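You operate a simulated robot arm through the tools that you are given. There is no shell and no other tool.

The job below is to be done with a simulated robot arm. You get a single attempt, and the scene is never put back.

TASK
File sheet 32 on the rings of the black binder.
Fine: snap the rings shut and close the cover; leave the other sheets.

The check looks at the end state, three seconds after you hand in, the way a careful person would. Anything else that was tipped, shoved, dropped, spilled or broken makes it a failure. Lids that push on must go on centred and level and be pressed home; caps that screw on are set level and turned clockwise until they are tight. Flat cloth is picked up by pressing the open fingertips on it (5 to 10 N) and closing them slowly along it; thin cloth reads only 2 to 8 mm in the jaws.

THE ROBOT
A 7-joint arm with a four-finger gripper, fixed in place. Base frame: the origin is on the floor under the middle of its stand, x ahead of it, y to its left, z up; the work surface is at about z = 740. Units: mm, rad, N and s.
It reaches about 1223 mm from its shoulder. Its first joint turns from -1.204 to 3.002 rad. Payload 3.67 kg.
The tool frame sits at the grasp point between the pads (the TCP): z along the fingers, y along the line on which they close. The tips reach 28 mm beyond it. The gripper opens to 112 mm; its body begins 73 mm behind the TCP.
Orientation is that of the tool frame in the base frame, as a unit quaternion [x, y, z, w]. With the fingers straight down and closing along the base's y, the tool's x points along the base's -x, its y along +y and its z along -z.

THE INTERFACE
- The arm moves only by the tool nudge_tool. Its argument "motion" is a list of rows, each an object of numbers (a shift or turn left out is 0, a gripper value left out holds the last): "tx", "ty", "tz": the shift along the base's x, y, z in cm; "wx", "wy", "wz": the turn, a rotation vector about the base's x, y, z in rad; "grip": the opening, from 0 (shut) to 1 (fully open). In form: [{"tx": .., "ty": .., "tz": .., "wx": .., "wy": .., "wz": .., "grip": ..}, ...]. A call has 1 to 20 rows; each row shifts and turns the commanded pose from where the row before left it. Each row takes 0.2 s and may step no farther than 50 mm and 0.15 rad from the row before; otherwise, or with a gripper value out of range, the whole call is refused. A pose out of reach is approached as far as the arm can. The call stops where the force on the tool passes 60 N (or 10 N more than at its start, if that is more) or the arm is blocked; 0.2 s more then pass. Each finger travels about 102.5 mm/s and halts on what it meets, pressing with about 44 N; the grip force reading is that of the motor and also rises with nothing between the fingers. The clock runs only during rows and for 0.2 s after the last one: add rows that do not move to give the fingers time. The reply holds the time, the measured pose of the TCP, the force on the tool along the base axes, the opening and the grip force, in the units named above and with some noise, with the torque about the TCP (base axes, N m) and any sound that the robot's microphone picked up.
- Cameras (640 x 400 px; columns grow to the right, rows downward): "scene" is fixed at [48.5, 501.8, 1496.8]; the picture's right is [-0.80, -0.60, 0.00], its down [-0.27, 0.36, -0.89] and it looks along [0.54, -0.71, -0.45] (base axes); focal length 311 px, centre (320, 200). "wrist" rides on the gripper at [60, -18, -104] in the tool frame; the picture's right is [0.29, 0.96, 0.00], its down [-0.80, 0.24, -0.55] and it looks along [-0.53, 0.16, 0.83] (tool axes); focal length 234 px, centre (320, 200). There is no depth. A picture from a camera that has moved, and an enlarged one, comes with that camera's place and axes in the base frame and with its lens.
- snapshot(camera): a new picture of that camera. No time passes.
- raise_lower(by): slides the trunk up (or, below 0, down) by that many mm; the arm rides with it, the base frame stays. It gives what a move gives, with no picture.
- enlarge(camera, box): a new picture of the part [left, top, right, bottom] of that camera's present view, enlarged. No time passes.
- hand_in(): hands the job in; it is judged then, once.

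Nothing tells you positions but the pictures and the camera data. Unless the task says otherwise, let go and move clear before handing in.

The tools are called after "Emit:" as name(argument=value, ...) on one line, values as JSON. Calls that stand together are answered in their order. nudge_tool: Moves the arm, as the interface text tells. Its arguments: {"type":"object","properties":{"motion":{"type":"array"}},"required":["motion"]} The other tools are called the same way: raise_lower (by) moves the trunk up or down; snapshot (camera) takes a picture; enlarge (camera, box) takes an enlarged picture of a part of a camera's view; hand_in () hands the job in.

At the start:

```text
t: 0.0
tcp_pos: [601.5, -209.5, 1281.8]
tcp_rot: [0.0, 1.0, 0.0, 0.0]
force: [0.2, -0.6, 0.5]
wrist_torque: [-0.06, 0.0, -0.01]
finger_gap: 111.9
grip_force: 0.1
trunk travel left (down, up): [-550.0, 290.0]
```

scene: 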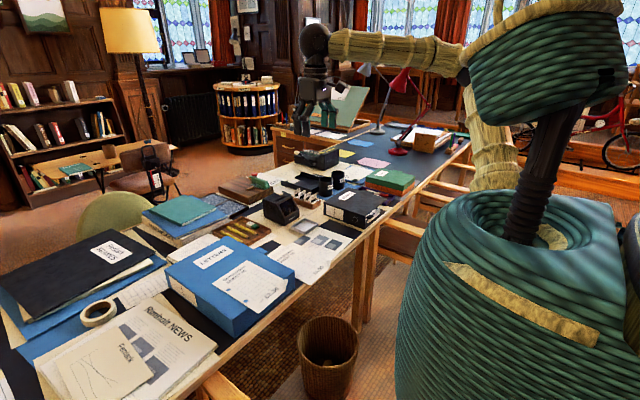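
wrist: 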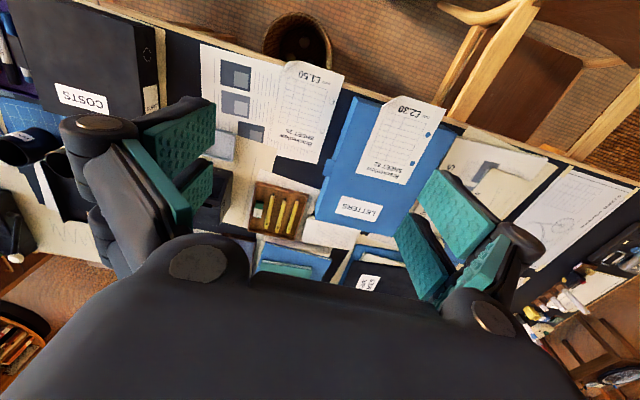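

I see a long desk with a black binder labelled "COSTS", a blue binder "LETTERS", another black one "Rombalt REPORTS"(?), several loose sheets and a punch-like device. I'll enlarge both views to find which sheet is 32 and what state the binders are in.

Emit:
enlarge(camera="scene", box=[160, 130, 480, 330])

Emit:
enlarge(camera="scene", box=[0, 180, 350, 400])

Emit:
enlarge(camera="wrist", box=[180, 40, 500, 240])

Emit:
enlarge(camera="wrist", box=[0, 0, 240, 150])

Emit:
enlarge(camera="wrist", box=[430, 100, 640, 330])

```text
2.00 times, centred on (320, 230) of scene
camera zoom: at [48.5, 501.8, 1496.8], right [-0.8, -0.6, 0.0], down [-0.27, 0.36, -0.89], along [0.54, -0.71, -0.45], focal length 622 px, centre (320, 140)
```

zoom: 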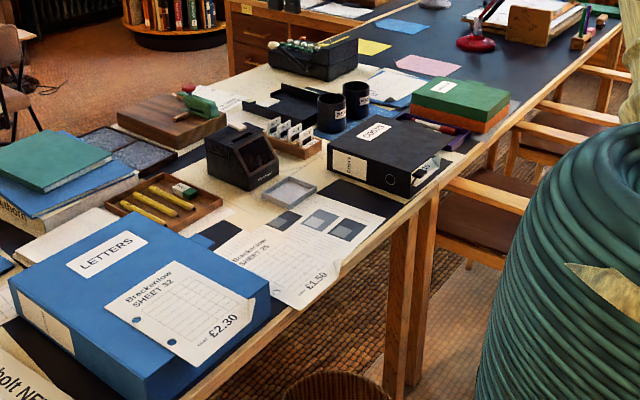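

```text
1.82 times, centred on (175, 290) of scene
camera zoom: at [48.5, 501.8, 1496.8], right [-0.8, -0.6, 0.0], down [-0.27, 0.36, -0.89], along [0.54, -0.71, -0.45], focal length 565 px, centre (584, 36)
```

zoom: 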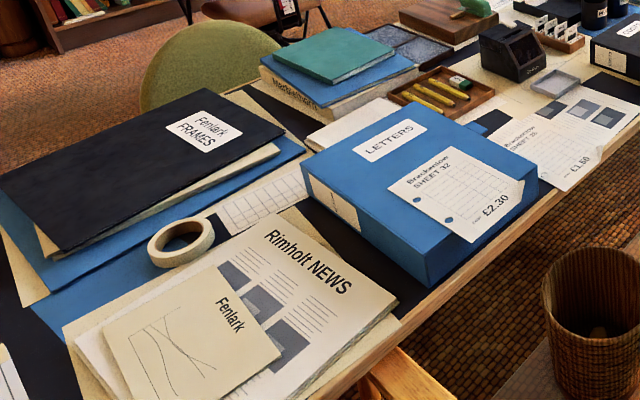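

```text
2.00 times, centred on (340, 140) of wrist
camera zoom: at [541.4, -227.9, 1386.9], right [-0.29, 0.96, 0.0], down [0.8, 0.24, 0.55], along [0.53, 0.16, -0.83], focal length 468 px, centre (280, 320)
```

zoom: 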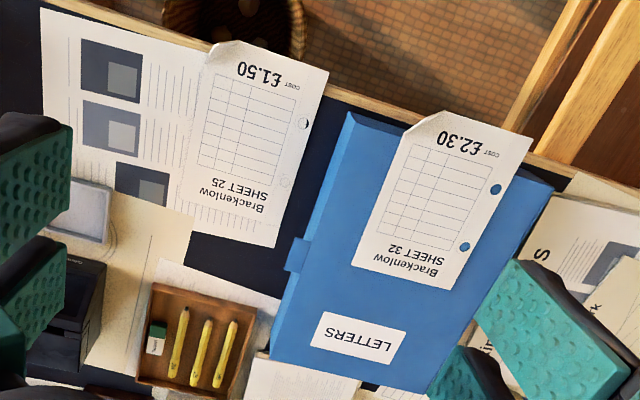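

```text
2.67 times, centred on (120, 75) of wrist
camera zoom: at [541.4, -227.9, 1386.9], right [-0.29, 0.96, 0.0], down [0.8, 0.24, 0.55], along [0.53, 0.16, -0.83], focal length 624 px, centre (853, 533)
```

zoom: 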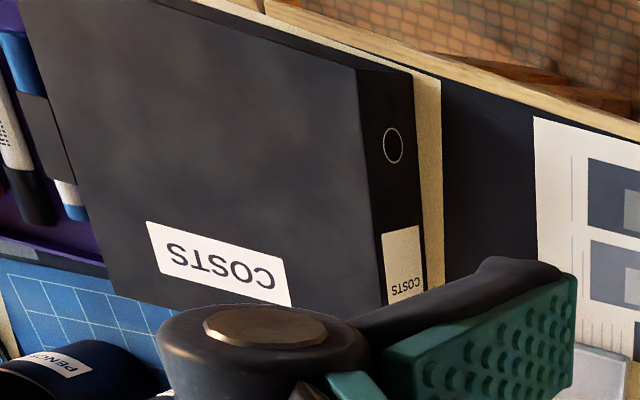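

```text
1.74 times, centred on (535, 215) of wrist
camera zoom: at [541.4, -227.9, 1386.9], right [-0.29, 0.96, 0.0], down [0.8, 0.24, 0.55], along [0.53, 0.16, -0.83], focal length 407 px, centre (-54, 174)
```

zoom: 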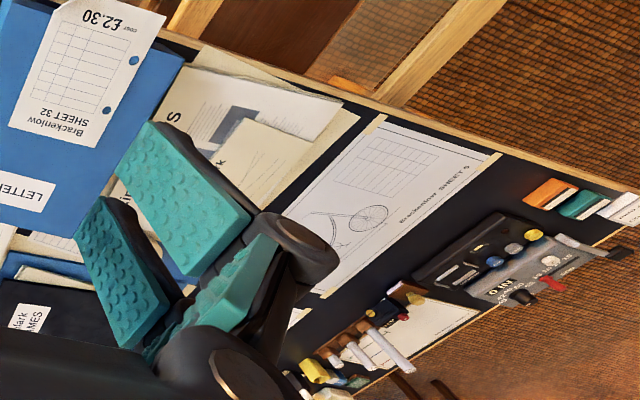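

The COSTS binder is the only black ring binder, with its spine facing +y. Sheet 32 lies on the blue LETTERS binder, with its holes on the +y edge. I'll zoom in further for geometry before moving.

Emit:
enlarge(camera="scene", box=[310, 170, 420, 240])

Emit:
enlarge(camera="scene", box=[160, 220, 310, 340])

Emit:
enlarge(camera="scene", box=[210, 165, 350, 255])

```text
5.71 times, centred on (365, 205) of scene
camera zoom: at [48.5, 501.8, 1496.8], right [-0.8, -0.6, 0.0], down [-0.27, 0.36, -0.89], along [0.54, -0.71, -0.45], focal length 1776 px, centre (63, 171)
```

zoom: 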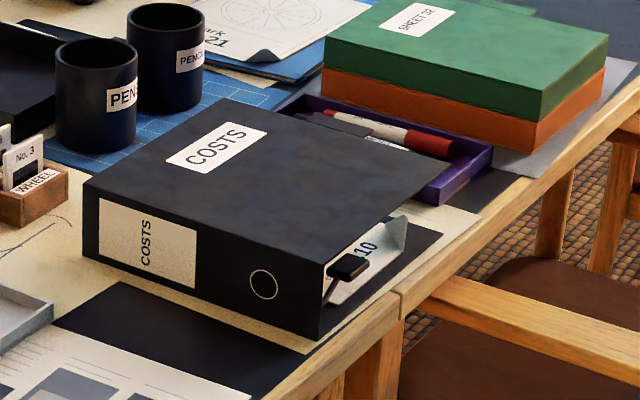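

```text
3.33 times, centred on (235, 280) of scene
camera zoom: at [48.5, 501.8, 1496.8], right [-0.8, -0.6, 0.0], down [-0.27, 0.36, -0.89], along [0.54, -0.71, -0.45], focal length 1036 px, centre (603, -67)
```

zoom: 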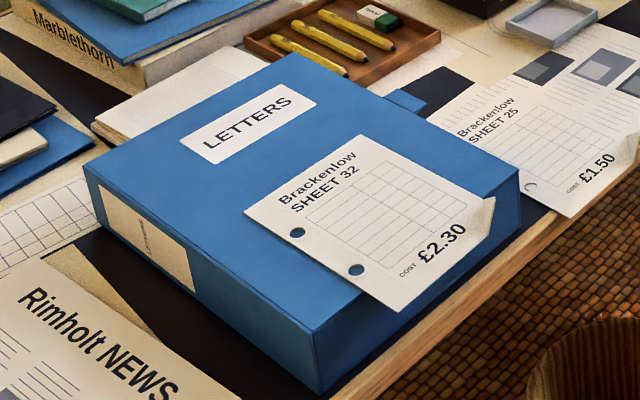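

```text
4.44 times, centred on (280, 210) of scene
camera zoom: at [48.5, 501.8, 1496.8], right [-0.8, -0.6, 0.0], down [-0.27, 0.36, -0.89], along [0.54, -0.71, -0.45], focal length 1381 px, centre (498, 156)
```

zoom: 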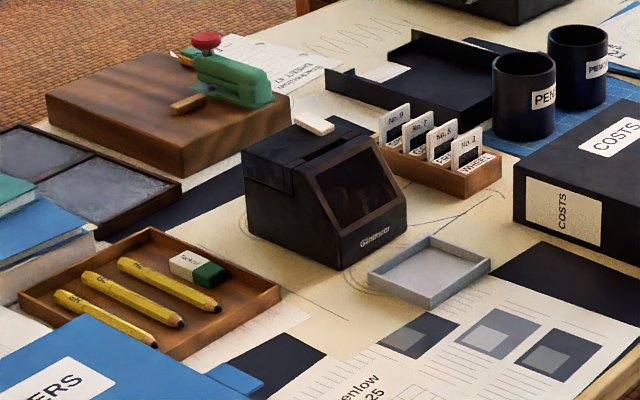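

Emit:
enlarge(camera="scene", box=[365, 165, 425, 203])

Emit:
enlarge(camera="scene", box=[220, 160, 290, 204])

Emit:
enlarge(camera="scene", box=[290, 120, 480, 200])

Emit:
enlarge(camera="scene", box=[355, 200, 395, 225])

```text
10.53 times, centred on (395, 184) of scene
camera zoom: at [48.5, 501.8, 1496.8], right [-0.8, -0.6, 0.0], down [-0.27, 0.36, -0.89], along [0.54, -0.71, -0.45], focal length 3271 px, centre (-470, 368)
```

zoom: 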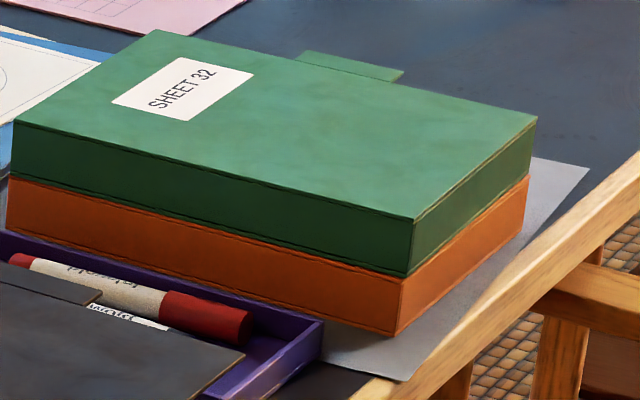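

```text
9.09 times, centred on (255, 182) of scene
camera zoom: at [48.5, 501.8, 1496.8], right [-0.8, -0.6, 0.0], down [-0.27, 0.36, -0.89], along [0.54, -0.71, -0.45], focal length 2825 px, centre (911, 364)
```

zoom: 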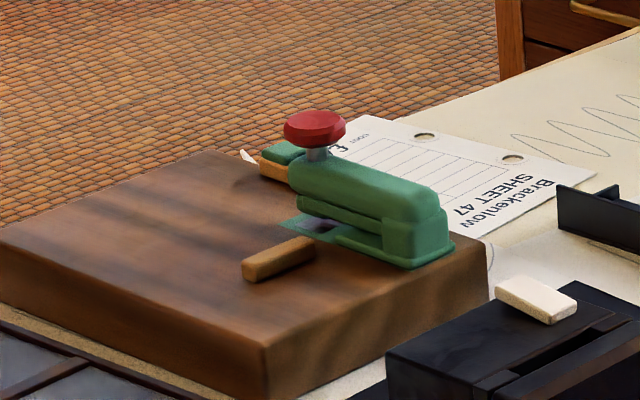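

```text
3.37 times, centred on (385, 160) of scene
camera zoom: at [48.5, 501.8, 1496.8], right [-0.8, -0.6, 0.0], down [-0.27, 0.36, -0.89], along [0.54, -0.71, -0.45], focal length 1047 px, centre (101, 335)
```

zoom: 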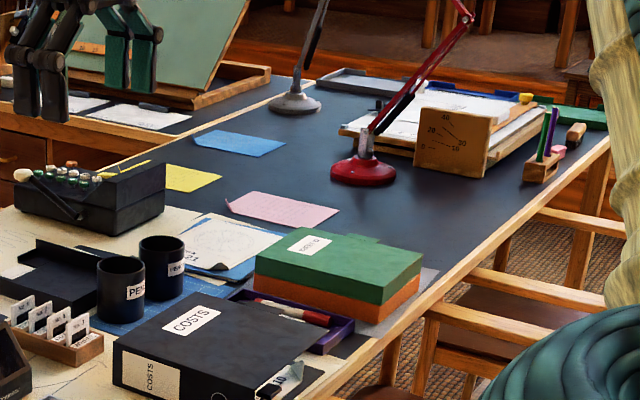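

```text
16.00 times, centred on (375, 212) of scene
camera zoom: at [48.5, 501.8, 1496.8], right [-0.8, -0.6, 0.0], down [-0.27, 0.36, -0.89], along [0.54, -0.71, -0.45], focal length 4972 px, centre (-560, 0)
```

zoom: 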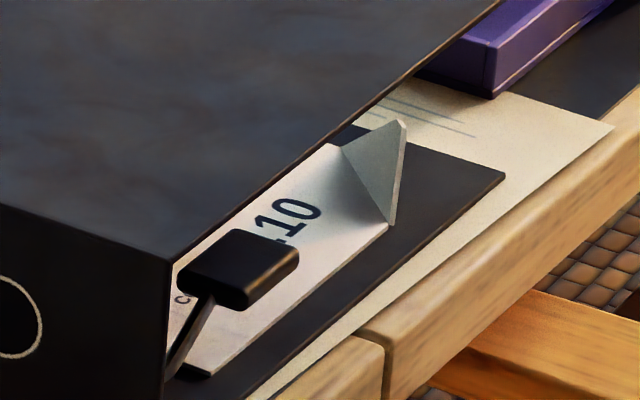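

The black COSTS binder is a lever-arch one, and its lever knob shows at the -x end. The green "SHEET 32" box is a decoy label, and the real sheet 32 has an upturned corner at about (588, -54). I'll fly the wrist camera over to the COSTS binder for a closer look.

Emit:
nudge_tool(motion=[{"tx": -0.74, "ty": -4.15, "tz": -1.0}, {"tx": -0.74, "ty": -4.15, "tz": -1.0}, {"tx": -0.74, "ty": -4.15, "tz": -1.0}, {"tx": -0.74, "ty": -4.15, "tz": -1.0}, {"tx": -0.74, "ty": -4.15, "tz": -1.0}, {"tx": -0.74, "ty": -4.15, "tz": -1.0}, {"tx": -0.74, "ty": -4.15, "tz": -1.0}, {"tx": -0.74, "ty": -4.15, "tz": -1.0}, {"tx": -0.74, "ty": -4.15, "tz": -1.0}, {"tx": -0.74, "ty": -4.15, "tz": -1.0}, {"tx": -0.74, "ty": -4.15, "tz": -1.0}, {"tx": -0.74, "ty": -4.15, "tz": -1.0}, {"tx": -0.74, "ty": -4.15, "tz": -1.0}])

Emit:
snapshot(camera="wrist")

Emit:
snapshot(camera="scene")

```text
t: 2.8
tcp_pos: [544.1, -726.3, 1146.1]
tcp_rot: [0.003, 1.0, 0.004, 0.0]
force: [0.1, 0.2, 0.0]
wrist_torque: [-0.05, -0.02, -0.01]
finger_gap: 112.0
grip_force: 0.1
out of reach, approached as far as the arm can: row 10, 11, 12, 13
trunk travel left (down, up): [-550.0, 290.0]
```

```text
taken
camera wrist: at [485.5, -745.0, 1252.7], right [-0.28, 0.96, 0.01], down [0.8, 0.23, 0.56], along [0.53, 0.16, -0.83], focal length 234 px, centre (320, 200)
```

wrist: 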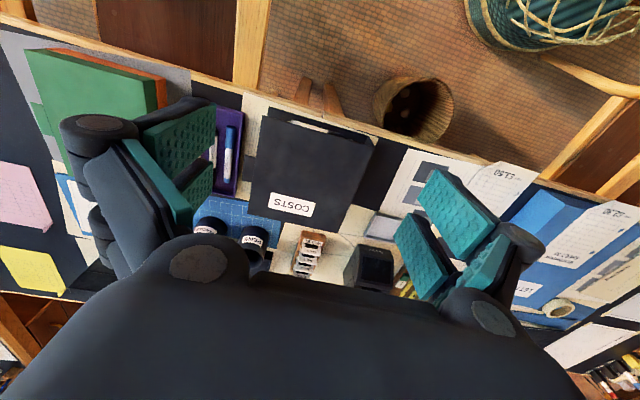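

```text
taken
```

scene: 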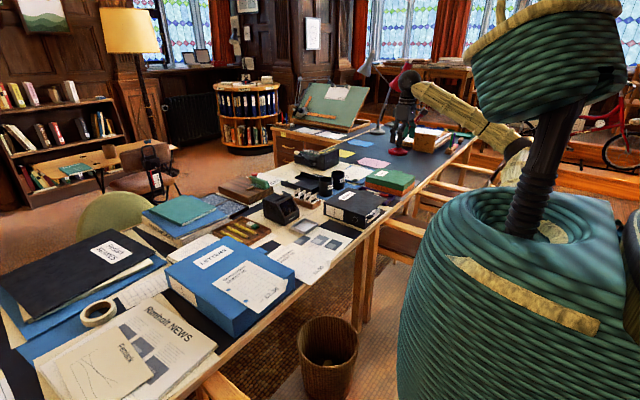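

Emit:
enlarge(camera="wrist", box=[210, 80, 410, 240])

Emit:
enlarge(camera="wrist", box=[340, 130, 640, 330])

```text
2.50 times, centred on (310, 160) of wrist
camera zoom: at [485.5, -745.0, 1252.7], right [-0.28, 0.96, 0.01], down [0.8, 0.23, 0.56], along [0.53, 0.16, -0.83], focal length 585 px, centre (345, 300)
```

zoom: 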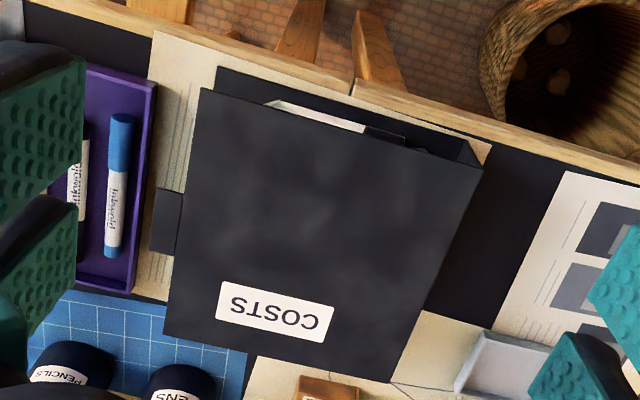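

```text
2.00 times, centred on (490, 230) of wrist
camera zoom: at [485.5, -745.0, 1252.7], right [-0.28, 0.96, 0.01], down [0.8, 0.23, 0.56], along [0.53, 0.16, -0.83], focal length 468 px, centre (-20, 140)
```

zoom: 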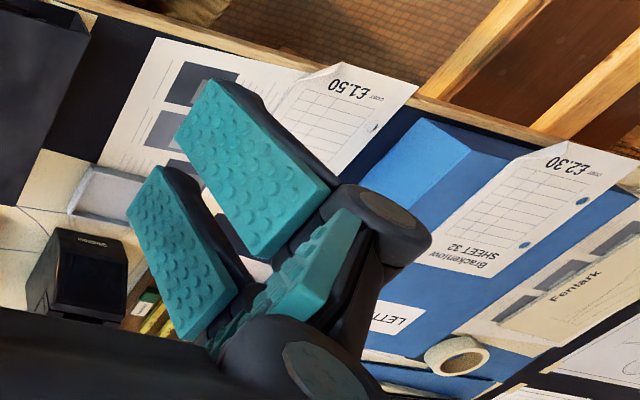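

Emit:
enlarge(camera="scene", box=[360, 0, 640, 200])

Emit:
enlarge(camera="scene", box=[370, 60, 480, 165])

```text
2.00 times, centred on (500, 100) of scene
camera zoom: at [48.5, 501.8, 1496.8], right [-0.8, -0.6, 0.0], down [-0.27, 0.36, -0.89], along [0.54, -0.71, -0.45], focal length 622 px, centre (-40, 400)
```

zoom: 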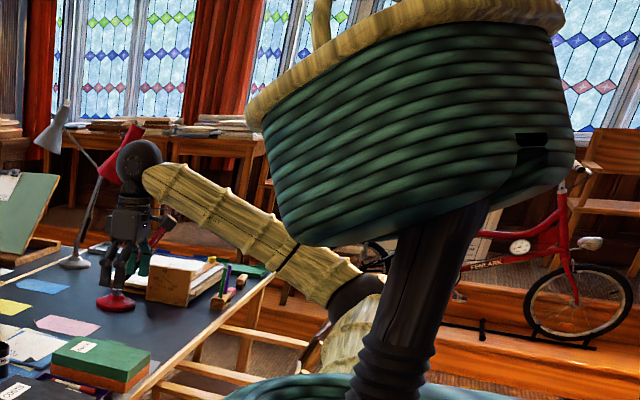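

```text
3.81 times, centred on (425, 112) of scene
camera zoom: at [48.5, 501.8, 1496.8], right [-0.8, -0.6, 0.0], down [-0.27, 0.36, -0.89], along [0.54, -0.71, -0.45], focal length 1184 px, centre (-80, 533)
```

zoom: 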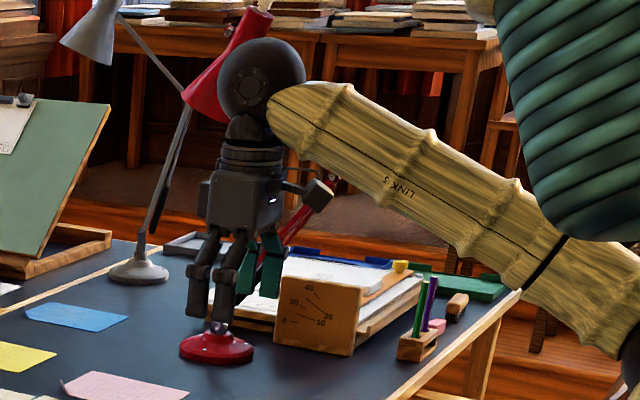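

The tab that lifts the COSTS cover is at about (737, -825, 805). The cover spans x 619–857 and y -813 to -587, with its hinge on the spine side at +y. I'll move closer above the tab and turn the tool 90° so the fingers close along x.

Emit:
nudge_tool(motion=[{"tx": 4.0, "ty": 0, "tz": 0, "wz": 0.1}, {"tx": 4.0, "wz": 0.1}, {"tx": 4.0, "wz": 0.1}, {"tx": 4.0, "wz": 0.1}, {"tx": 0, "wz": 0.1}, {"wz": 0.1}])

Emit:
snapshot(camera="wrist")

```text
t: 4.2
tcp_pos: [606.4, -478.7, 1156.2]
tcp_rot: [-0.262, 0.965, -0.003, 0.03]
force: [0.7, -0.9, -5.2]
wrist_torque: [0.09, 0.07, 0.0]
finger_gap: 112.0
grip_force: 0.0
out of reach, approached as far as the arm can: row 1, 2, 3, 4, 5, 6
trunk travel left (down, up): [-550.0, 290.0]
```

```text
taken
camera wrist: at [558.7, -526.1, 1257.3], right [-0.73, 0.68, -0.04], down [0.53, 0.6, 0.59], along [0.43, 0.41, -0.8], focal length 234 px, centre (320, 200)
```

wrist: 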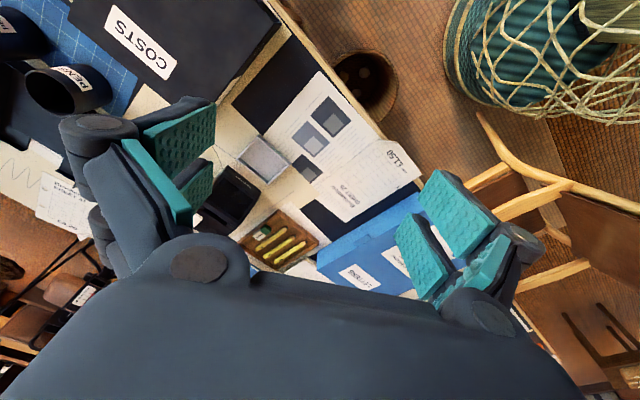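

Turning the tool to positive yaw pushed the arm to a joint limit and it drifted away. I'll unwind and try the opposite yaw, which follows the arm's natural direction.

Emit:
nudge_tool(motion=[{"wz": -0.12}, {"wz": -0.12}, {"wz": -0.12}, {"wz": -0.12}, {"wz": -0.12}])

```text
t: 5.4
tcp_pos: [610.8, -479.6, 1134.2]
tcp_rot: [0.028, 1.0, 0.0, 0.009]
force: [0.6, 0.0, 1.0]
wrist_torque: [0.0, 0.0, 0.04]
finger_gap: 111.8
grip_force: 0.2
trunk travel left (down, up): [-550.0, 290.0]
```

Emit:
nudge_tool(motion=[{"wz": -0.14}, {"wz": -0.14}, {"wz": -0.14}, {"wz": -0.14}, {"wz": -0.14}, {"tx": 2.0, "ty": -3.5, "wz": -0.08}, {"tx": 2.0, "ty": -3.5, "wz": -0.08}, {"tx": 2.0, "ty": -3.5, "wz": -0.08}, {"tx": 2.0, "ty": -3.5, "wz": -0.08}])

Emit:
snapshot(camera="wrist")

```text
t: 7.4
tcp_pos: [690.0, -610.9, 1136.9]
tcp_rot: [0.511, 0.859, -0.007, 0.006]
force: [1.1, -0.3, 0.4]
wrist_torque: [0.01, 0.03, -0.01]
finger_gap: 112.4
grip_force: 0.1
trunk travel left (down, up): [-550.0, 290.0]
```

```text
taken
camera wrist: at [645.7, -564.6, 1240.4], right [0.7, 0.71, -0.01], down [0.59, -0.57, 0.57], along [0.4, -0.41, -0.82], focal length 234 px, centre (320, 200)
```

wrist: 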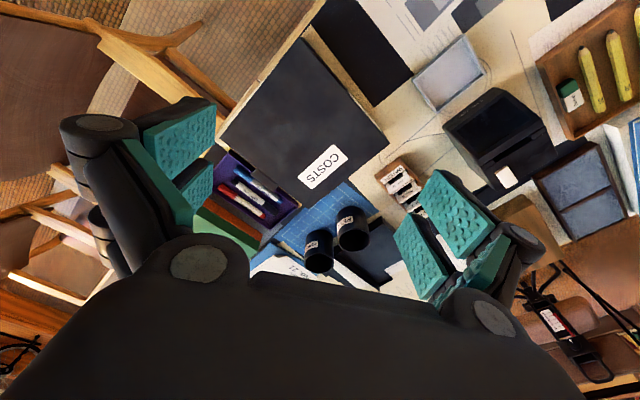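

Emit:
nudge_tool(motion=[{"tx": 0.77, "ty": -3.5, "tz": -2.5, "wz": -0.084}, {"tx": 0.77, "ty": -3.5, "tz": -2.5, "wz": -0.084}, {"tx": 0.77, "ty": -3.5, "tz": -2.5, "wz": -0.084}, {"tx": 0.77, "ty": -3.5, "tz": -2.5, "wz": -0.084}, {"tx": 0.77, "ty": -3.5, "tz": -2.5, "wz": -0.084}, {"tx": 0.77, "ty": -3.5, "tz": -2.5, "wz": -0.084}])

Emit:
snapshot(camera="wrist")

Emit:
snapshot(camera="scene")

```text
t: 8.8
tcp_pos: [738.8, -824.0, 983.9]
tcp_rot: [0.709, 0.705, -0.008, 0.003]
force: [0.5, 0.3, 0.2]
wrist_torque: [0.01, 0.03, 0.0]
finger_gap: 111.7
grip_force: 0.0
trunk travel left (down, up): [-550.0, 290.0]
```

```text
taken
camera wrist: at [721.7, -763.2, 1087.8], right [0.96, 0.28, -0.01], down [0.24, -0.79, 0.56], along [0.15, -0.54, -0.83], focal length 234 px, centre (320, 200)
```

wrist: 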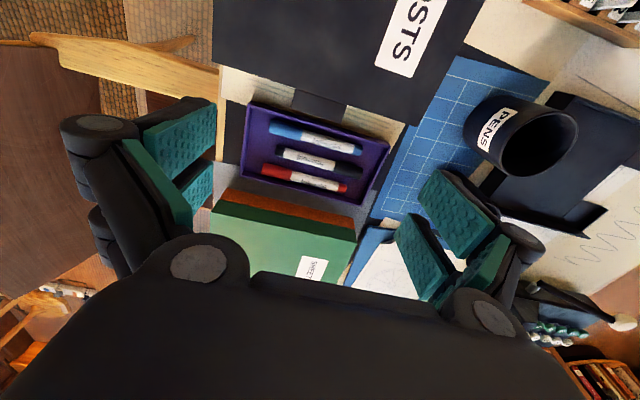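

```text
taken
```

scene: 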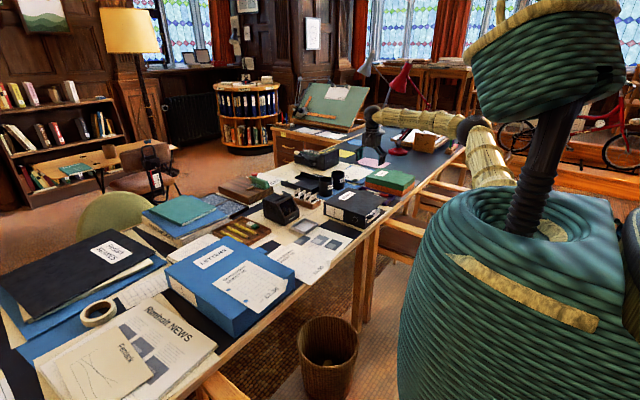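

Emit:
enlarge(camera="wrist", box=[210, 60, 410, 210])

Emit:
enlarge(camera="scene", box=[310, 90, 480, 230])

```text
2.67 times, centred on (310, 135) of wrist
camera zoom: at [721.7, -763.2, 1087.8], right [0.96, 0.28, -0.01], down [0.24, -0.79, 0.56], along [0.15, -0.54, -0.83], focal length 624 px, centre (347, 373)
```

zoom: 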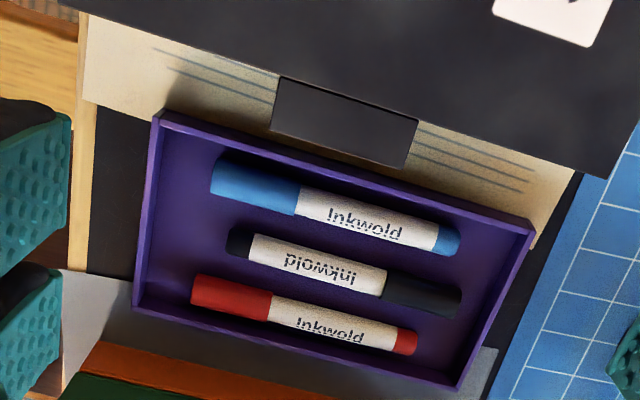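

```text
2.86 times, centred on (395, 160) of scene
camera zoom: at [48.5, 501.8, 1496.8], right [-0.8, -0.6, 0.0], down [-0.27, 0.36, -0.89], along [0.54, -0.71, -0.45], focal length 888 px, centre (106, 314)
```

zoom: 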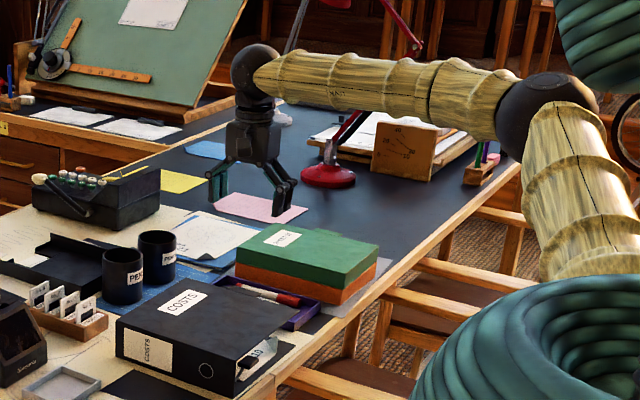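

Positions for the COSTS binder now look well fixed: the tab spans x 705–766 and y -814 to -835, at z ≈ 804. I'll put the inner pad pair astride the tab, keeping the fingers just outside the cover edge, and descend in steps.

Emit:
nudge_tool(motion=[{"tx": -0.33, "ty": -2.3, "tz": -2.0}, {"tz": -4.0}, {"tz": -3.0}])

Emit:
snapshot(camera="wrist")

Emit:
enlarge(camera="scene", box=[310, 110, 450, 230])

```text
t: 9.6
tcp_pos: [734.3, -849.0, 894.5]
tcp_rot: [0.708, 0.706, -0.007, 0.004]
force: [0.5, 0.5, -0.1]
wrist_torque: [-0.02, 0.03, -0.01]
finger_gap: 112.0
grip_force: 0.0
trunk travel left (down, up): [-550.0, 290.0]
```

```text
taken
camera wrist: at [717.3, -786.8, 998.3], right [0.96, 0.28, -0.01], down [0.24, -0.79, 0.57], along [0.15, -0.54, -0.82], focal length 234 px, centre (320, 200)
```

wrist: 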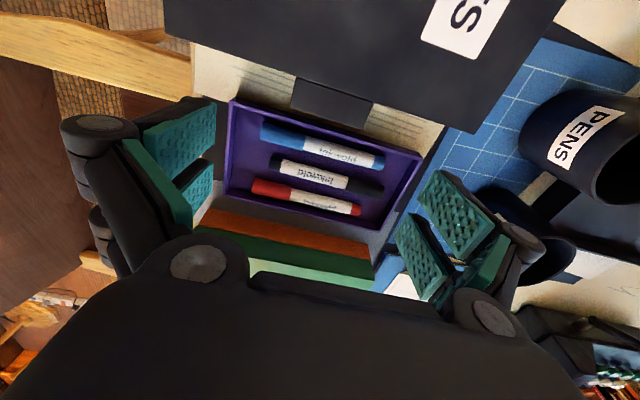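

```text
3.33 times, centred on (380, 170) of scene
camera zoom: at [48.5, 501.8, 1496.8], right [-0.8, -0.6, 0.0], down [-0.27, 0.36, -0.89], along [0.54, -0.71, -0.45], focal length 1036 px, centre (120, 300)
```

zoom: 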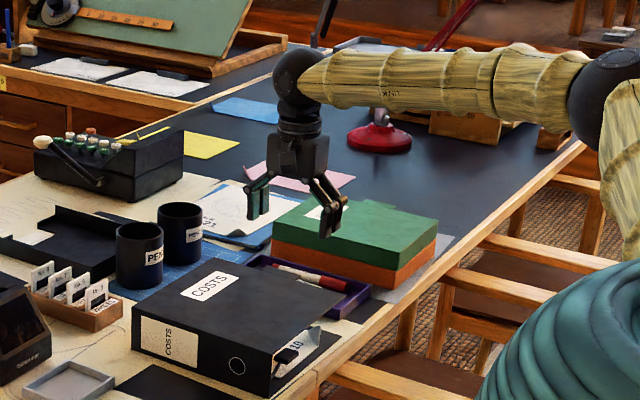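

Emit:
nudge_tool(motion=[{"tx": 0.12, "tz": -4.0}, {"tz": -3.0}, {"tz": -1.0}, {}])

Emit:
snapshot(camera="wrist")

Emit:
enlarge(camera="scene", box=[330, 150, 430, 230])

```text
t: 10.6
tcp_pos: [734.3, -846.6, 816.8]
tcp_rot: [0.708, 0.706, -0.008, 0.005]
force: [0.2, 0.4, -1.2]
wrist_torque: [-0.01, 0.0, 0.0]
finger_gap: 111.8
grip_force: 0.1
trunk travel left (down, up): [-550.0, 290.0]
```

```text
taken
camera wrist: at [718.0, -785.2, 920.2], right [0.96, 0.28, -0.01], down [0.24, -0.79, 0.57], along [0.15, -0.55, -0.82], focal length 234 px, centre (320, 200)
```

wrist: 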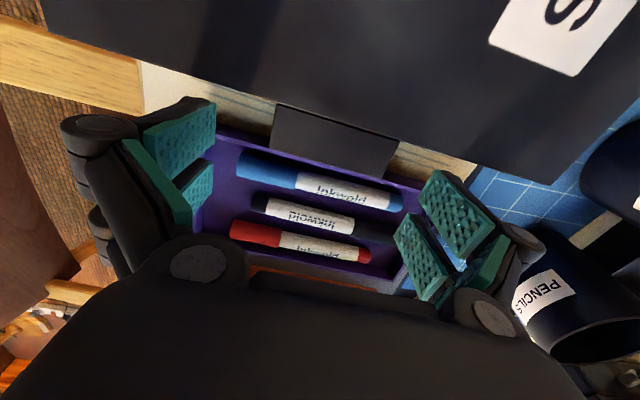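

```text
5.00 times, centred on (380, 190) of scene
camera zoom: at [48.5, 501.8, 1496.8], right [-0.8, -0.6, 0.0], down [-0.27, 0.36, -0.89], along [0.54, -0.71, -0.45], focal length 1554 px, centre (20, 250)
```

zoom: 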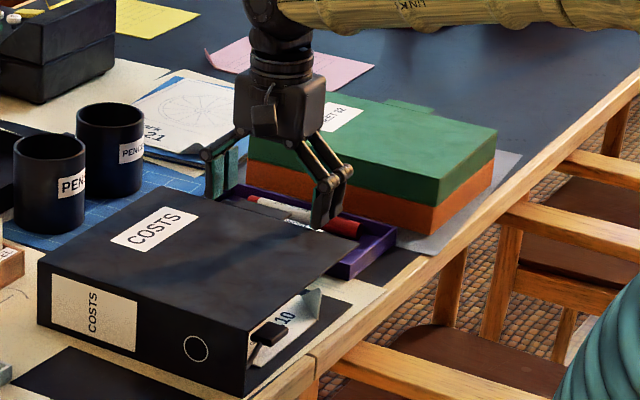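

Emit:
nudge_tool(motion=[{"tx": 0.1, "tz": -0.8}, {"grip": 0.75}, {"grip": 0.62}, {"grip": 0.57}, {"grip": 0.53}, {"grip": 0.48}, {}])

Emit:
snapshot(camera="wrist")

```text
t: 12.2
tcp_pos: [735.4, -846.5, 808.2]
tcp_rot: [0.708, 0.706, -0.009, 0.005]
force: [-2.4, -2.1, 1.6]
wrist_torque: [0.07, 0.1, 0.32]
finger_gap: 57.7
grip_force: 44.1
trunk travel left (down, up): [-550.0, 290.0]
```

```text
taken
camera wrist: at [718.6, -785.2, 912.8], right [0.96, 0.28, -0.01], down [0.24, -0.79, 0.57], along [0.15, -0.55, -0.82], focal length 234 px, centre (320, 200)
```

wrist: 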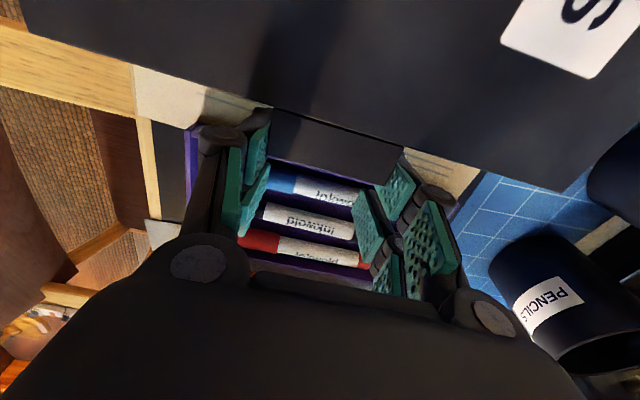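

The tab is gripped at about 58 mm. Now I'll swing the cover up along its arc about the spine hinge (y ≈ -588, z ≈ 803, radius ≈ 240).

Emit:
nudge_tool(motion=[{"ty": 0.06, "tz": 1.2}, {"ty": 0.06, "tz": 1.2}, {"ty": 0.36, "tz": 2.37}, {"ty": 0.59, "tz": 2.32}])

Emit:
snapshot(camera="wrist")

Emit:
enlarge(camera="scene", box=[310, 120, 450, 230])

```text
t: 13.2
tcp_pos: [735.7, -835.8, 880.0]
tcp_rot: [0.708, 0.706, -0.008, 0.004]
force: [-0.8, 0.1, 0.2]
wrist_torque: [-0.03, -0.04, 0.02]
finger_gap: 53.8
grip_force: 0.2
trunk travel left (down, up): [-550.0, 290.0]
```

```text
taken
camera wrist: at [719.0, -773.4, 983.8], right [0.96, 0.28, -0.01], down [0.24, -0.79, 0.57], along [0.15, -0.55, -0.82], focal length 234 px, centre (320, 200)
```

wrist: 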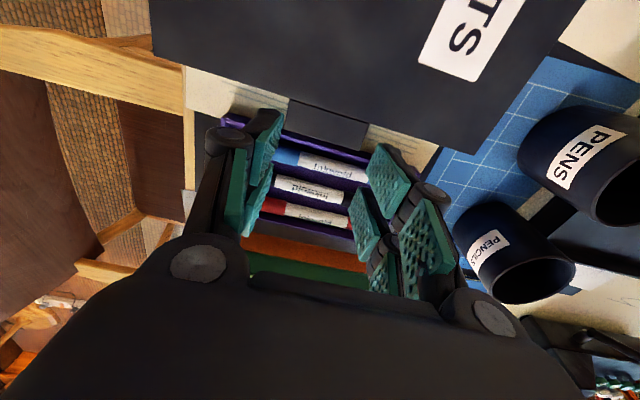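

```text
3.64 times, centred on (380, 175) of scene
camera zoom: at [48.5, 501.8, 1496.8], right [-0.8, -0.6, 0.0], down [-0.27, 0.36, -0.89], along [0.54, -0.71, -0.45], focal length 1130 px, centre (102, 291)
```

zoom: 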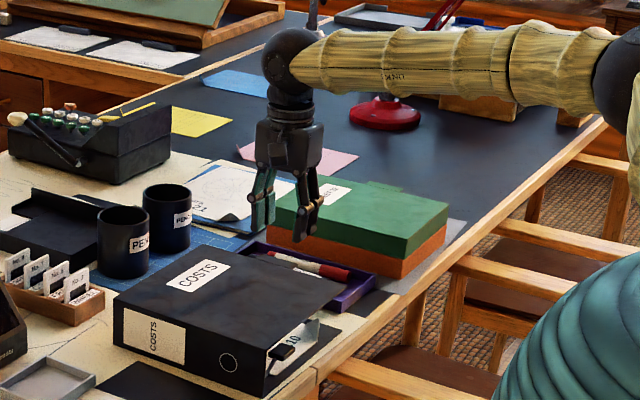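

The tab slipped out of the sideways pinch, and the binder looks undisturbed. I'll go back down, grip again and lift very slowly while reading the force, to see how much the cover resists.

Emit:
nudge_tool(motion=[{"grip": 0.75}, {"ty": -0.5, "tz": -3.5}, {"ty": -0.4, "tz": -3.0}, {"tz": -0.9}, {"grip": 0.6}, {"grip": 0.5}, {"grip": 0.45}, {}])

Emit:
enlarge(camera="wrist", box=[180, 80, 480, 300])

Emit:
nudge_tool(motion=[{"tz": 0.3}, {"tz": 0.3}])

Emit:
enlarge(camera="wrist", box=[180, 80, 480, 300])

```text
t: 15.0
tcp_pos: [736.2, -845.8, 803.5]
tcp_rot: [0.708, 0.706, -0.009, 0.003]
force: [-1.2, 0.2, 0.7]
wrist_torque: [-0.28, 0.49, 0.0]
finger_gap: 58.1
grip_force: 44.0
trunk travel left (down, up): [-550.0, 290.0]
```

```text
1.82 times, centred on (330, 190) of wrist
camera zoom: at [718.8, -784.6, 908.0], right [0.96, 0.28, -0.01], down [0.24, -0.79, 0.57], along [0.15, -0.54, -0.82], focal length 426 px, centre (302, 218)
```

zoom: 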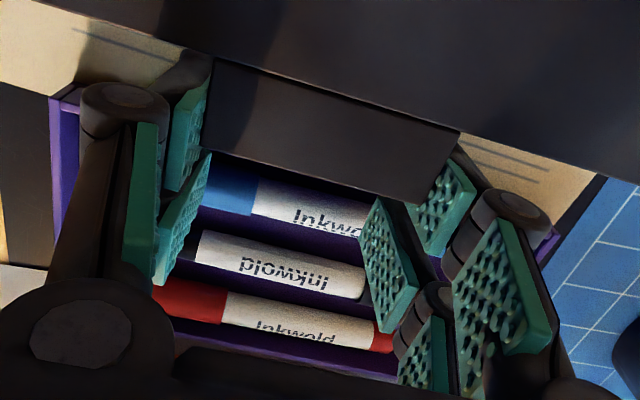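

```text
t: 15.6
tcp_pos: [736.1, -847.4, 809.1]
tcp_rot: [0.709, 0.706, -0.008, 0.004]
force: [-0.5, 0.7, -3.9]
wrist_torque: [-0.92, 0.15, 0.02]
finger_gap: 57.9
grip_force: 44.6
trunk travel left (down, up): [-550.0, 290.0]
```

```text
1.82 times, centred on (330, 190) of wrist
camera zoom: at [719.2, -785.9, 912.9], right [0.96, 0.28, -0.01], down [0.24, -0.79, 0.56], along [0.15, -0.54, -0.83], focal length 426 px, centre (302, 218)
```

zoom: 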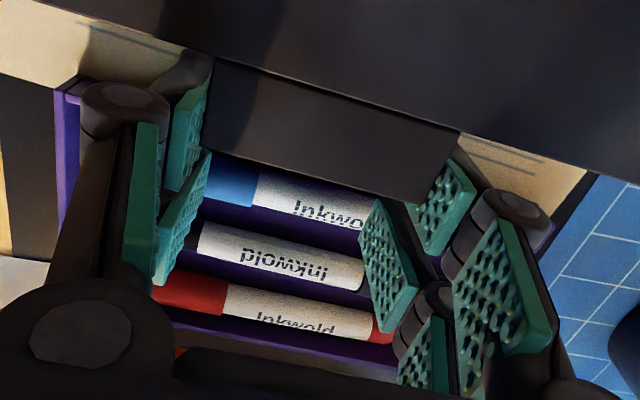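

The cover is following this time, held lower on the pads. I'll carry on slowly along the arc.

Emit:
nudge_tool(motion=[{"ty": 0.02, "tz": 0.6}, {"ty": 0.04, "tz": 0.6}, {"ty": 0.05, "tz": 0.6}, {"ty": 0.07, "tz": 0.6}, {"ty": 0.08, "tz": 0.6}, {"ty": 0.1, "tz": 0.6}])

Emit:
enlarge(camera="wrist", box=[180, 80, 480, 300])

Emit:
enlarge(camera="scene", box=[310, 120, 450, 230])

```text
t: 17.0
tcp_pos: [735.4, -841.7, 848.6]
tcp_rot: [0.709, 0.705, -0.009, 0.005]
force: [0.7, 0.5, -4.4]
wrist_torque: [-0.9, 0.07, 0.03]
finger_gap: 57.9
grip_force: 44.3
trunk travel left (down, up): [-550.0, 290.0]
```

```text
1.82 times, centred on (330, 190) of wrist
camera zoom: at [719.1, -778.7, 952.6], right [0.96, 0.28, -0.01], down [0.24, -0.79, 0.57], along [0.15, -0.55, -0.82], focal length 426 px, centre (302, 218)
```

zoom: 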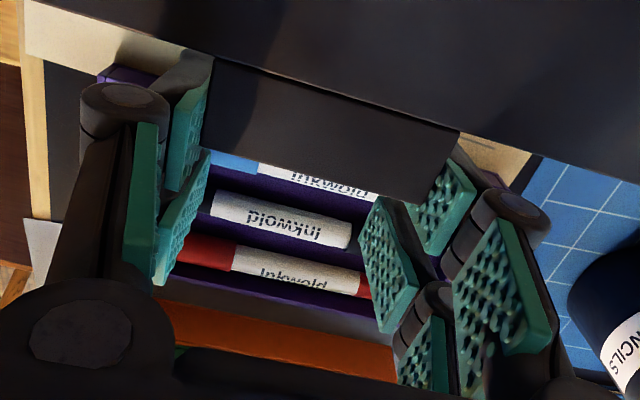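

```text
3.64 times, centred on (380, 175) of scene
camera zoom: at [48.5, 501.8, 1496.8], right [-0.8, -0.6, 0.0], down [-0.27, 0.36, -0.89], along [0.54, -0.71, -0.45], focal length 1130 px, centre (102, 291)
```

zoom: 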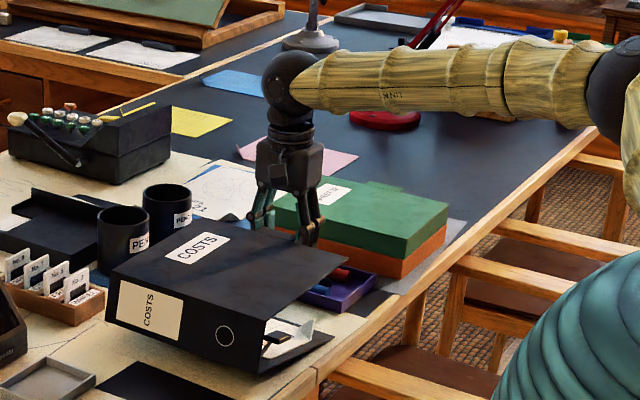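

Emit:
enlarge(camera="scene", box=[330, 170, 410, 230])

```text
6.67 times, centred on (370, 200) of scene
camera zoom: at [48.5, 501.8, 1496.8], right [-0.8, -0.6, 0.0], down [-0.27, 0.36, -0.89], along [0.54, -0.71, -0.45], focal length 2072 px, centre (-13, 200)
```

zoom: 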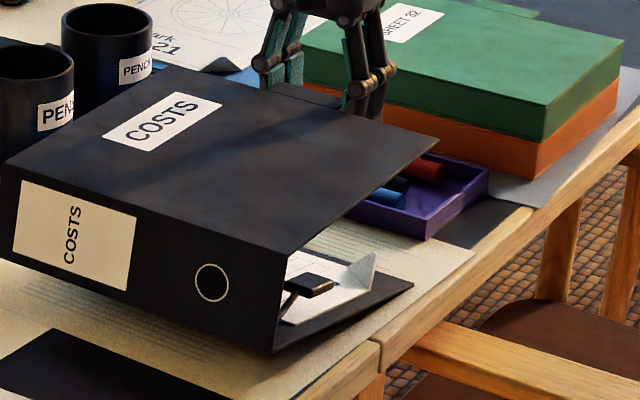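

The grip holds the tab so rigidly that the whole binder is coming up with it: the spine has lifted and the base is drooping. I'll lower it back exactly the way it came, then repeat with the tool rotating along with the cover.

Emit:
nudge_tool(motion=[{"ty": -0.1, "tz": -0.6}, {"ty": -0.08, "tz": -0.6}, {"ty": -0.07, "tz": -0.6}, {"ty": -0.05, "tz": -0.6}, {"ty": -0.04, "tz": -0.6}, {"ty": -0.02, "tz": -0.6}, {"tz": -0.3}, {}])

Emit:
enlarge(camera="scene", box=[330, 170, 410, 230])

```text
t: 18.8
tcp_pos: [735.8, -845.8, 806.5]
tcp_rot: [0.708, 0.706, -0.007, 0.004]
force: [0.3, 0.5, -4.4]
wrist_torque: [-0.93, 0.16, 0.04]
finger_gap: 57.9
grip_force: 44.1
trunk travel left (down, up): [-550.0, 290.0]
```

```text
6.67 times, centred on (370, 200) of scene
camera zoom: at [48.5, 501.8, 1496.8], right [-0.8, -0.6, 0.0], down [-0.27, 0.36, -0.89], along [0.54, -0.71, -0.45], focal length 2072 px, centre (-13, 200)
```

zoom: 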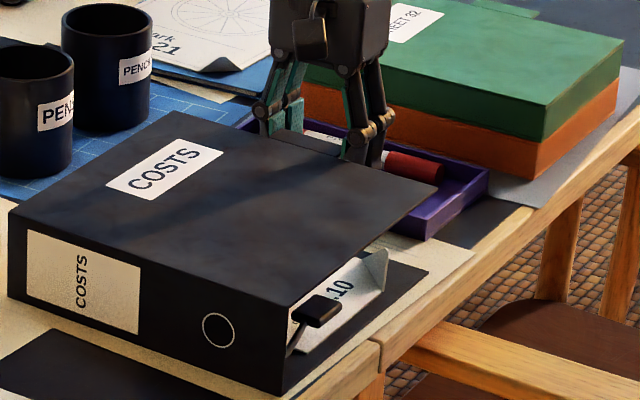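

Emit:
nudge_tool(motion=[{"tz": -0.15}, {"tz": -0.1}, {}])

```text
t: 19.6
tcp_pos: [736.0, -846.1, 806.2]
tcp_rot: [0.708, 0.706, -0.008, 0.005]
force: [-0.4, -2.3, -0.6]
wrist_torque: [0.21, -0.62, -0.16]
finger_gap: 58.3
grip_force: 44.6
trunk travel left (down, up): [-550.0, 290.0]
```

It rests on the desk again. Now I'll repeat, rotating the tool about the hinge line with the cover (wx negative).

Emit:
nudge_tool(motion=[{"ty": 0.032, "tz": 1.285, "wx": -0.05}, {"ty": 0.096, "tz": 1.28, "wx": -0.05}, {"ty": 0.16, "tz": 1.275, "wx": -0.05}, {}])

Emit:
enlarge(camera="scene", box=[330, 170, 410, 230])

```text
t: 20.6
tcp_pos: [735.8, -839.8, 846.6]
tcp_rot: [0.706, 0.703, -0.062, 0.057]
force: [0.1, -0.7, -3.6]
wrist_torque: [-0.81, -0.17, 0.04]
finger_gap: 57.9
grip_force: 44.1
trunk travel left (down, up): [-550.0, 290.0]
```

```text
6.67 times, centred on (370, 200) of scene
camera zoom: at [48.5, 501.8, 1496.8], right [-0.8, -0.6, 0.0], down [-0.27, 0.36, -0.89], along [0.54, -0.71, -0.45], focal length 2072 px, centre (-13, 200)
```

zoom: 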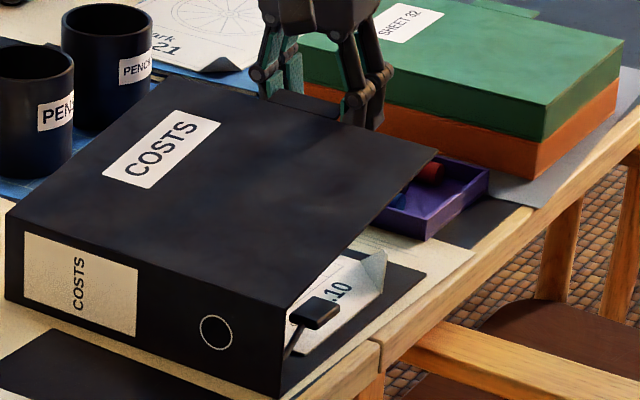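

Emit:
nudge_tool(motion=[{"wx": -0.03}, {"ty": 0.22, "tz": 1.26, "wx": -0.05}, {"ty": 0.28, "tz": 1.25, "wx": -0.05}, {"ty": 0.35, "tz": 1.24, "wx": -0.05}, {}])

Emit:
enlarge(camera="scene", box=[330, 170, 410, 230])

```text
t: 21.8
tcp_pos: [735.1, -831.1, 883.0]
tcp_rot: [0.698, 0.695, -0.125, 0.12]
force: [0.5, -1.2, 1.9]
wrist_torque: [0.54, -0.55, -0.24]
finger_gap: 58.2
grip_force: 43.5
trunk travel left (down, up): [-550.0, 290.0]
```

```text
6.67 times, centred on (370, 200) of scene
camera zoom: at [48.5, 501.8, 1496.8], right [-0.8, -0.6, 0.0], down [-0.27, 0.36, -0.89], along [0.54, -0.71, -0.45], focal length 2072 px, centre (-13, 200)
```

zoom: 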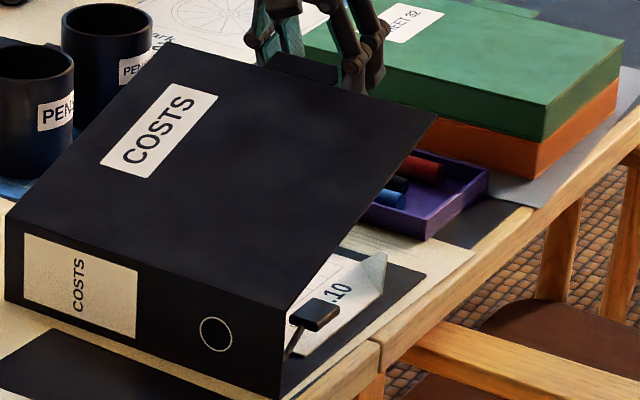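

Emit:
nudge_tool(motion=[{"ty": 0.41, "tz": 1.22, "wx": -0.035}, {"ty": 0.47, "tz": 1.2, "wx": -0.05}, {"ty": 0.53, "tz": 1.17, "wx": -0.05}, {"ty": 0.59, "tz": 1.14, "wx": -0.05}, {}])

Emit:
enlarge(camera="scene", box=[320, 150, 420, 230])

```text
t: 23.0
tcp_pos: [734.6, -811.3, 929.8]
tcp_rot: [0.684, 0.68, -0.189, 0.185]
force: [0.3, -0.4, -4.3]
wrist_torque: [-0.84, 0.11, 0.04]
finger_gap: 58.0
grip_force: 43.8
trunk travel left (down, up): [-550.0, 290.0]
```

```text
5.00 times, centred on (370, 190) of scene
camera zoom: at [48.5, 501.8, 1496.8], right [-0.8, -0.6, 0.0], down [-0.27, 0.36, -0.89], along [0.54, -0.71, -0.45], focal length 1554 px, centre (70, 250)
```

zoom: 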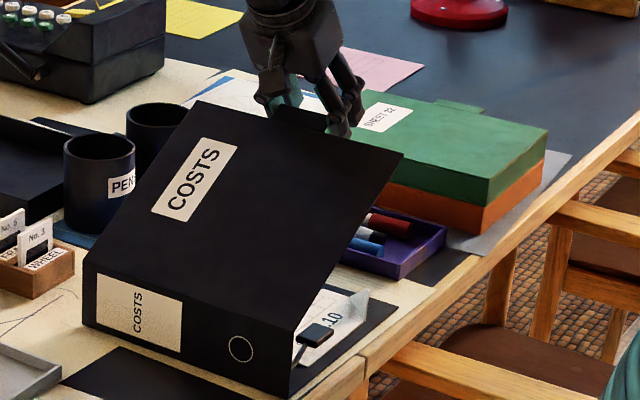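

Emit:
nudge_tool(motion=[{"ty": 0.64, "tz": 1.11, "wx": -0.065}, {"ty": 0.7, "tz": 1.08, "wx": -0.05}, {"ty": 0.75, "tz": 1.04, "wx": -0.05}, {"ty": 0.8, "tz": 1.0, "wx": -0.05}, {"ty": 0.85, "tz": 0.96, "wx": -0.05}, {}])

Emit:
enlarge(camera="scene", box=[310, 140, 420, 230])

Emit:
snapshot(camera="wrist")

```text
t: 24.4
tcp_pos: [735.2, -775.3, 980.1]
tcp_rot: [0.653, 0.65, -0.275, 0.273]
force: [1.5, 1.1, 4.6]
wrist_torque: [1.18, -0.4, 0.0]
finger_gap: 58.1
grip_force: 44.0
trunk travel left (down, up): [-550.0, 290.0]
```

```text
4.44 times, centred on (365, 185) of scene
camera zoom: at [48.5, 501.8, 1496.8], right [-0.8, -0.6, 0.0], down [-0.27, 0.36, -0.89], along [0.54, -0.71, -0.45], focal length 1381 px, centre (120, 267)
```

zoom: 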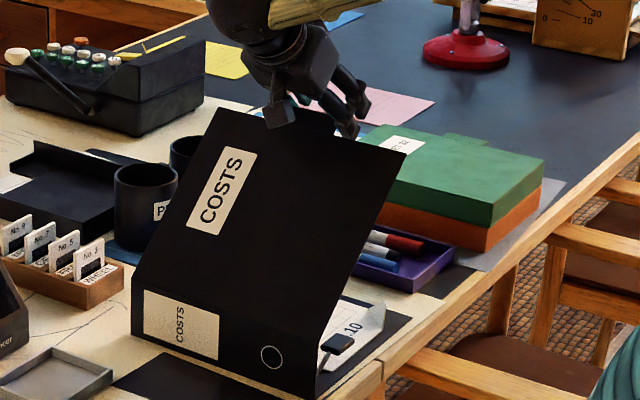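

```text
taken
camera wrist: at [718.3, -658.7, 1011.1], right [0.96, 0.19, -0.21], down [0.24, -0.16, 0.96], along [0.15, -0.97, -0.2], focal length 234 px, centre (320, 200)
```

wrist: 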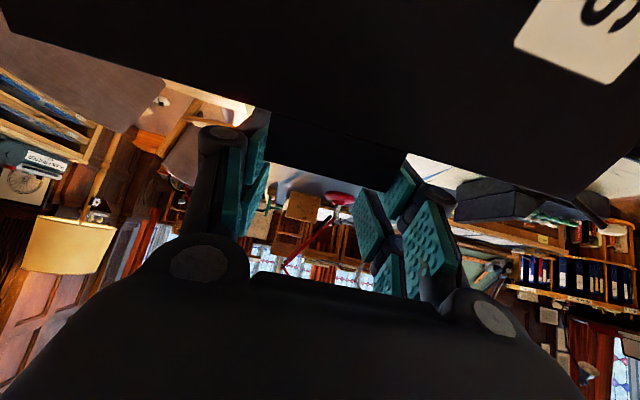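

Emit:
nudge_tool(motion=[{"ty": 0.9, "tz": 0.92, "wx": -0.025}, {"ty": 0.94, "tz": 0.87, "wx": -0.05}, {"ty": 0.99, "tz": 0.82, "wx": -0.05}, {"ty": 1.03, "tz": 0.77, "wx": -0.05}, {"ty": 1.06, "tz": 0.72, "wx": -0.05}, {}])

Emit:
enlarge(camera="scene", box=[310, 120, 430, 230])

```text
t: 25.8
tcp_pos: [735.0, -726.5, 1020.5]
tcp_rot: [0.619, 0.615, -0.346, 0.344]
force: [-0.9, 0.5, -4.6]
wrist_torque: [-0.5, 0.01, -0.01]
finger_gap: 58.0
grip_force: 44.2
trunk travel left (down, up): [-550.0, 290.0]
```

```text
3.64 times, centred on (370, 175) of scene
camera zoom: at [48.5, 501.8, 1496.8], right [-0.8, -0.6, 0.0], down [-0.27, 0.36, -0.89], along [0.54, -0.71, -0.45], focal length 1130 px, centre (138, 291)
```

zoom: 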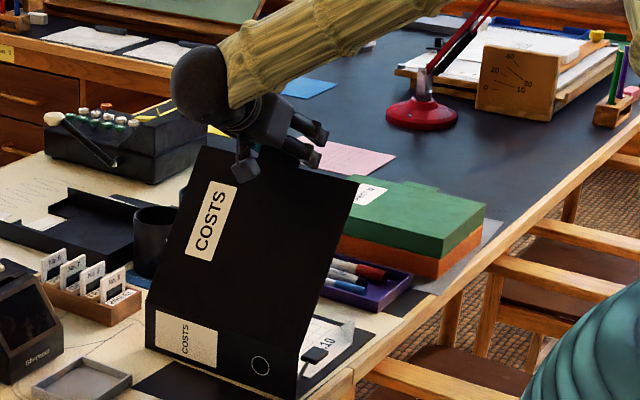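

Emit:
nudge_tool(motion=[{"ty": 1.1, "tz": 0.66, "wx": -0.06}, {"ty": 1.13, "tz": 0.61, "wx": -0.05}, {"ty": 1.16, "tz": 0.55, "wx": -0.05}, {"ty": 1.19, "tz": 0.5, "wx": -0.05}, {"ty": 1.21, "tz": 0.43, "wx": -0.05}, {}])

Emit:
enlarge(camera="scene", box=[310, 120, 430, 230])

```text
t: 27.2
tcp_pos: [735.1, -667.4, 1051.8]
tcp_rot: [0.57, 0.564, -0.423, 0.422]
force: [7.1, -4.7, 18.3]
wrist_torque: [0.58, 0.34, -0.18]
finger_gap: 58.0
grip_force: 43.9
trunk travel left (down, up): [-550.0, 290.0]
```

```text
3.64 times, centred on (370, 175) of scene
camera zoom: at [48.5, 501.8, 1496.8], right [-0.8, -0.6, 0.0], down [-0.27, 0.36, -0.89], along [0.54, -0.71, -0.45], focal length 1130 px, centre (138, 291)
```

zoom: 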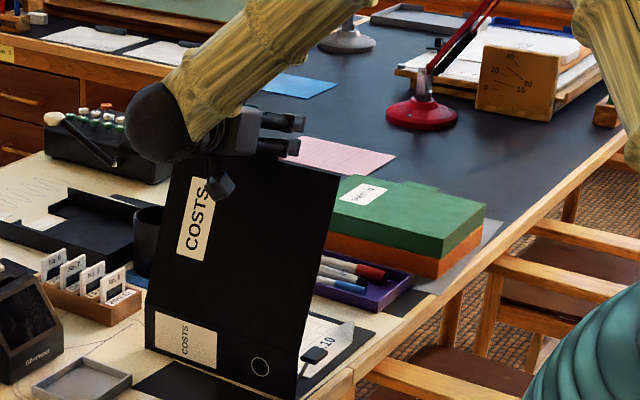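

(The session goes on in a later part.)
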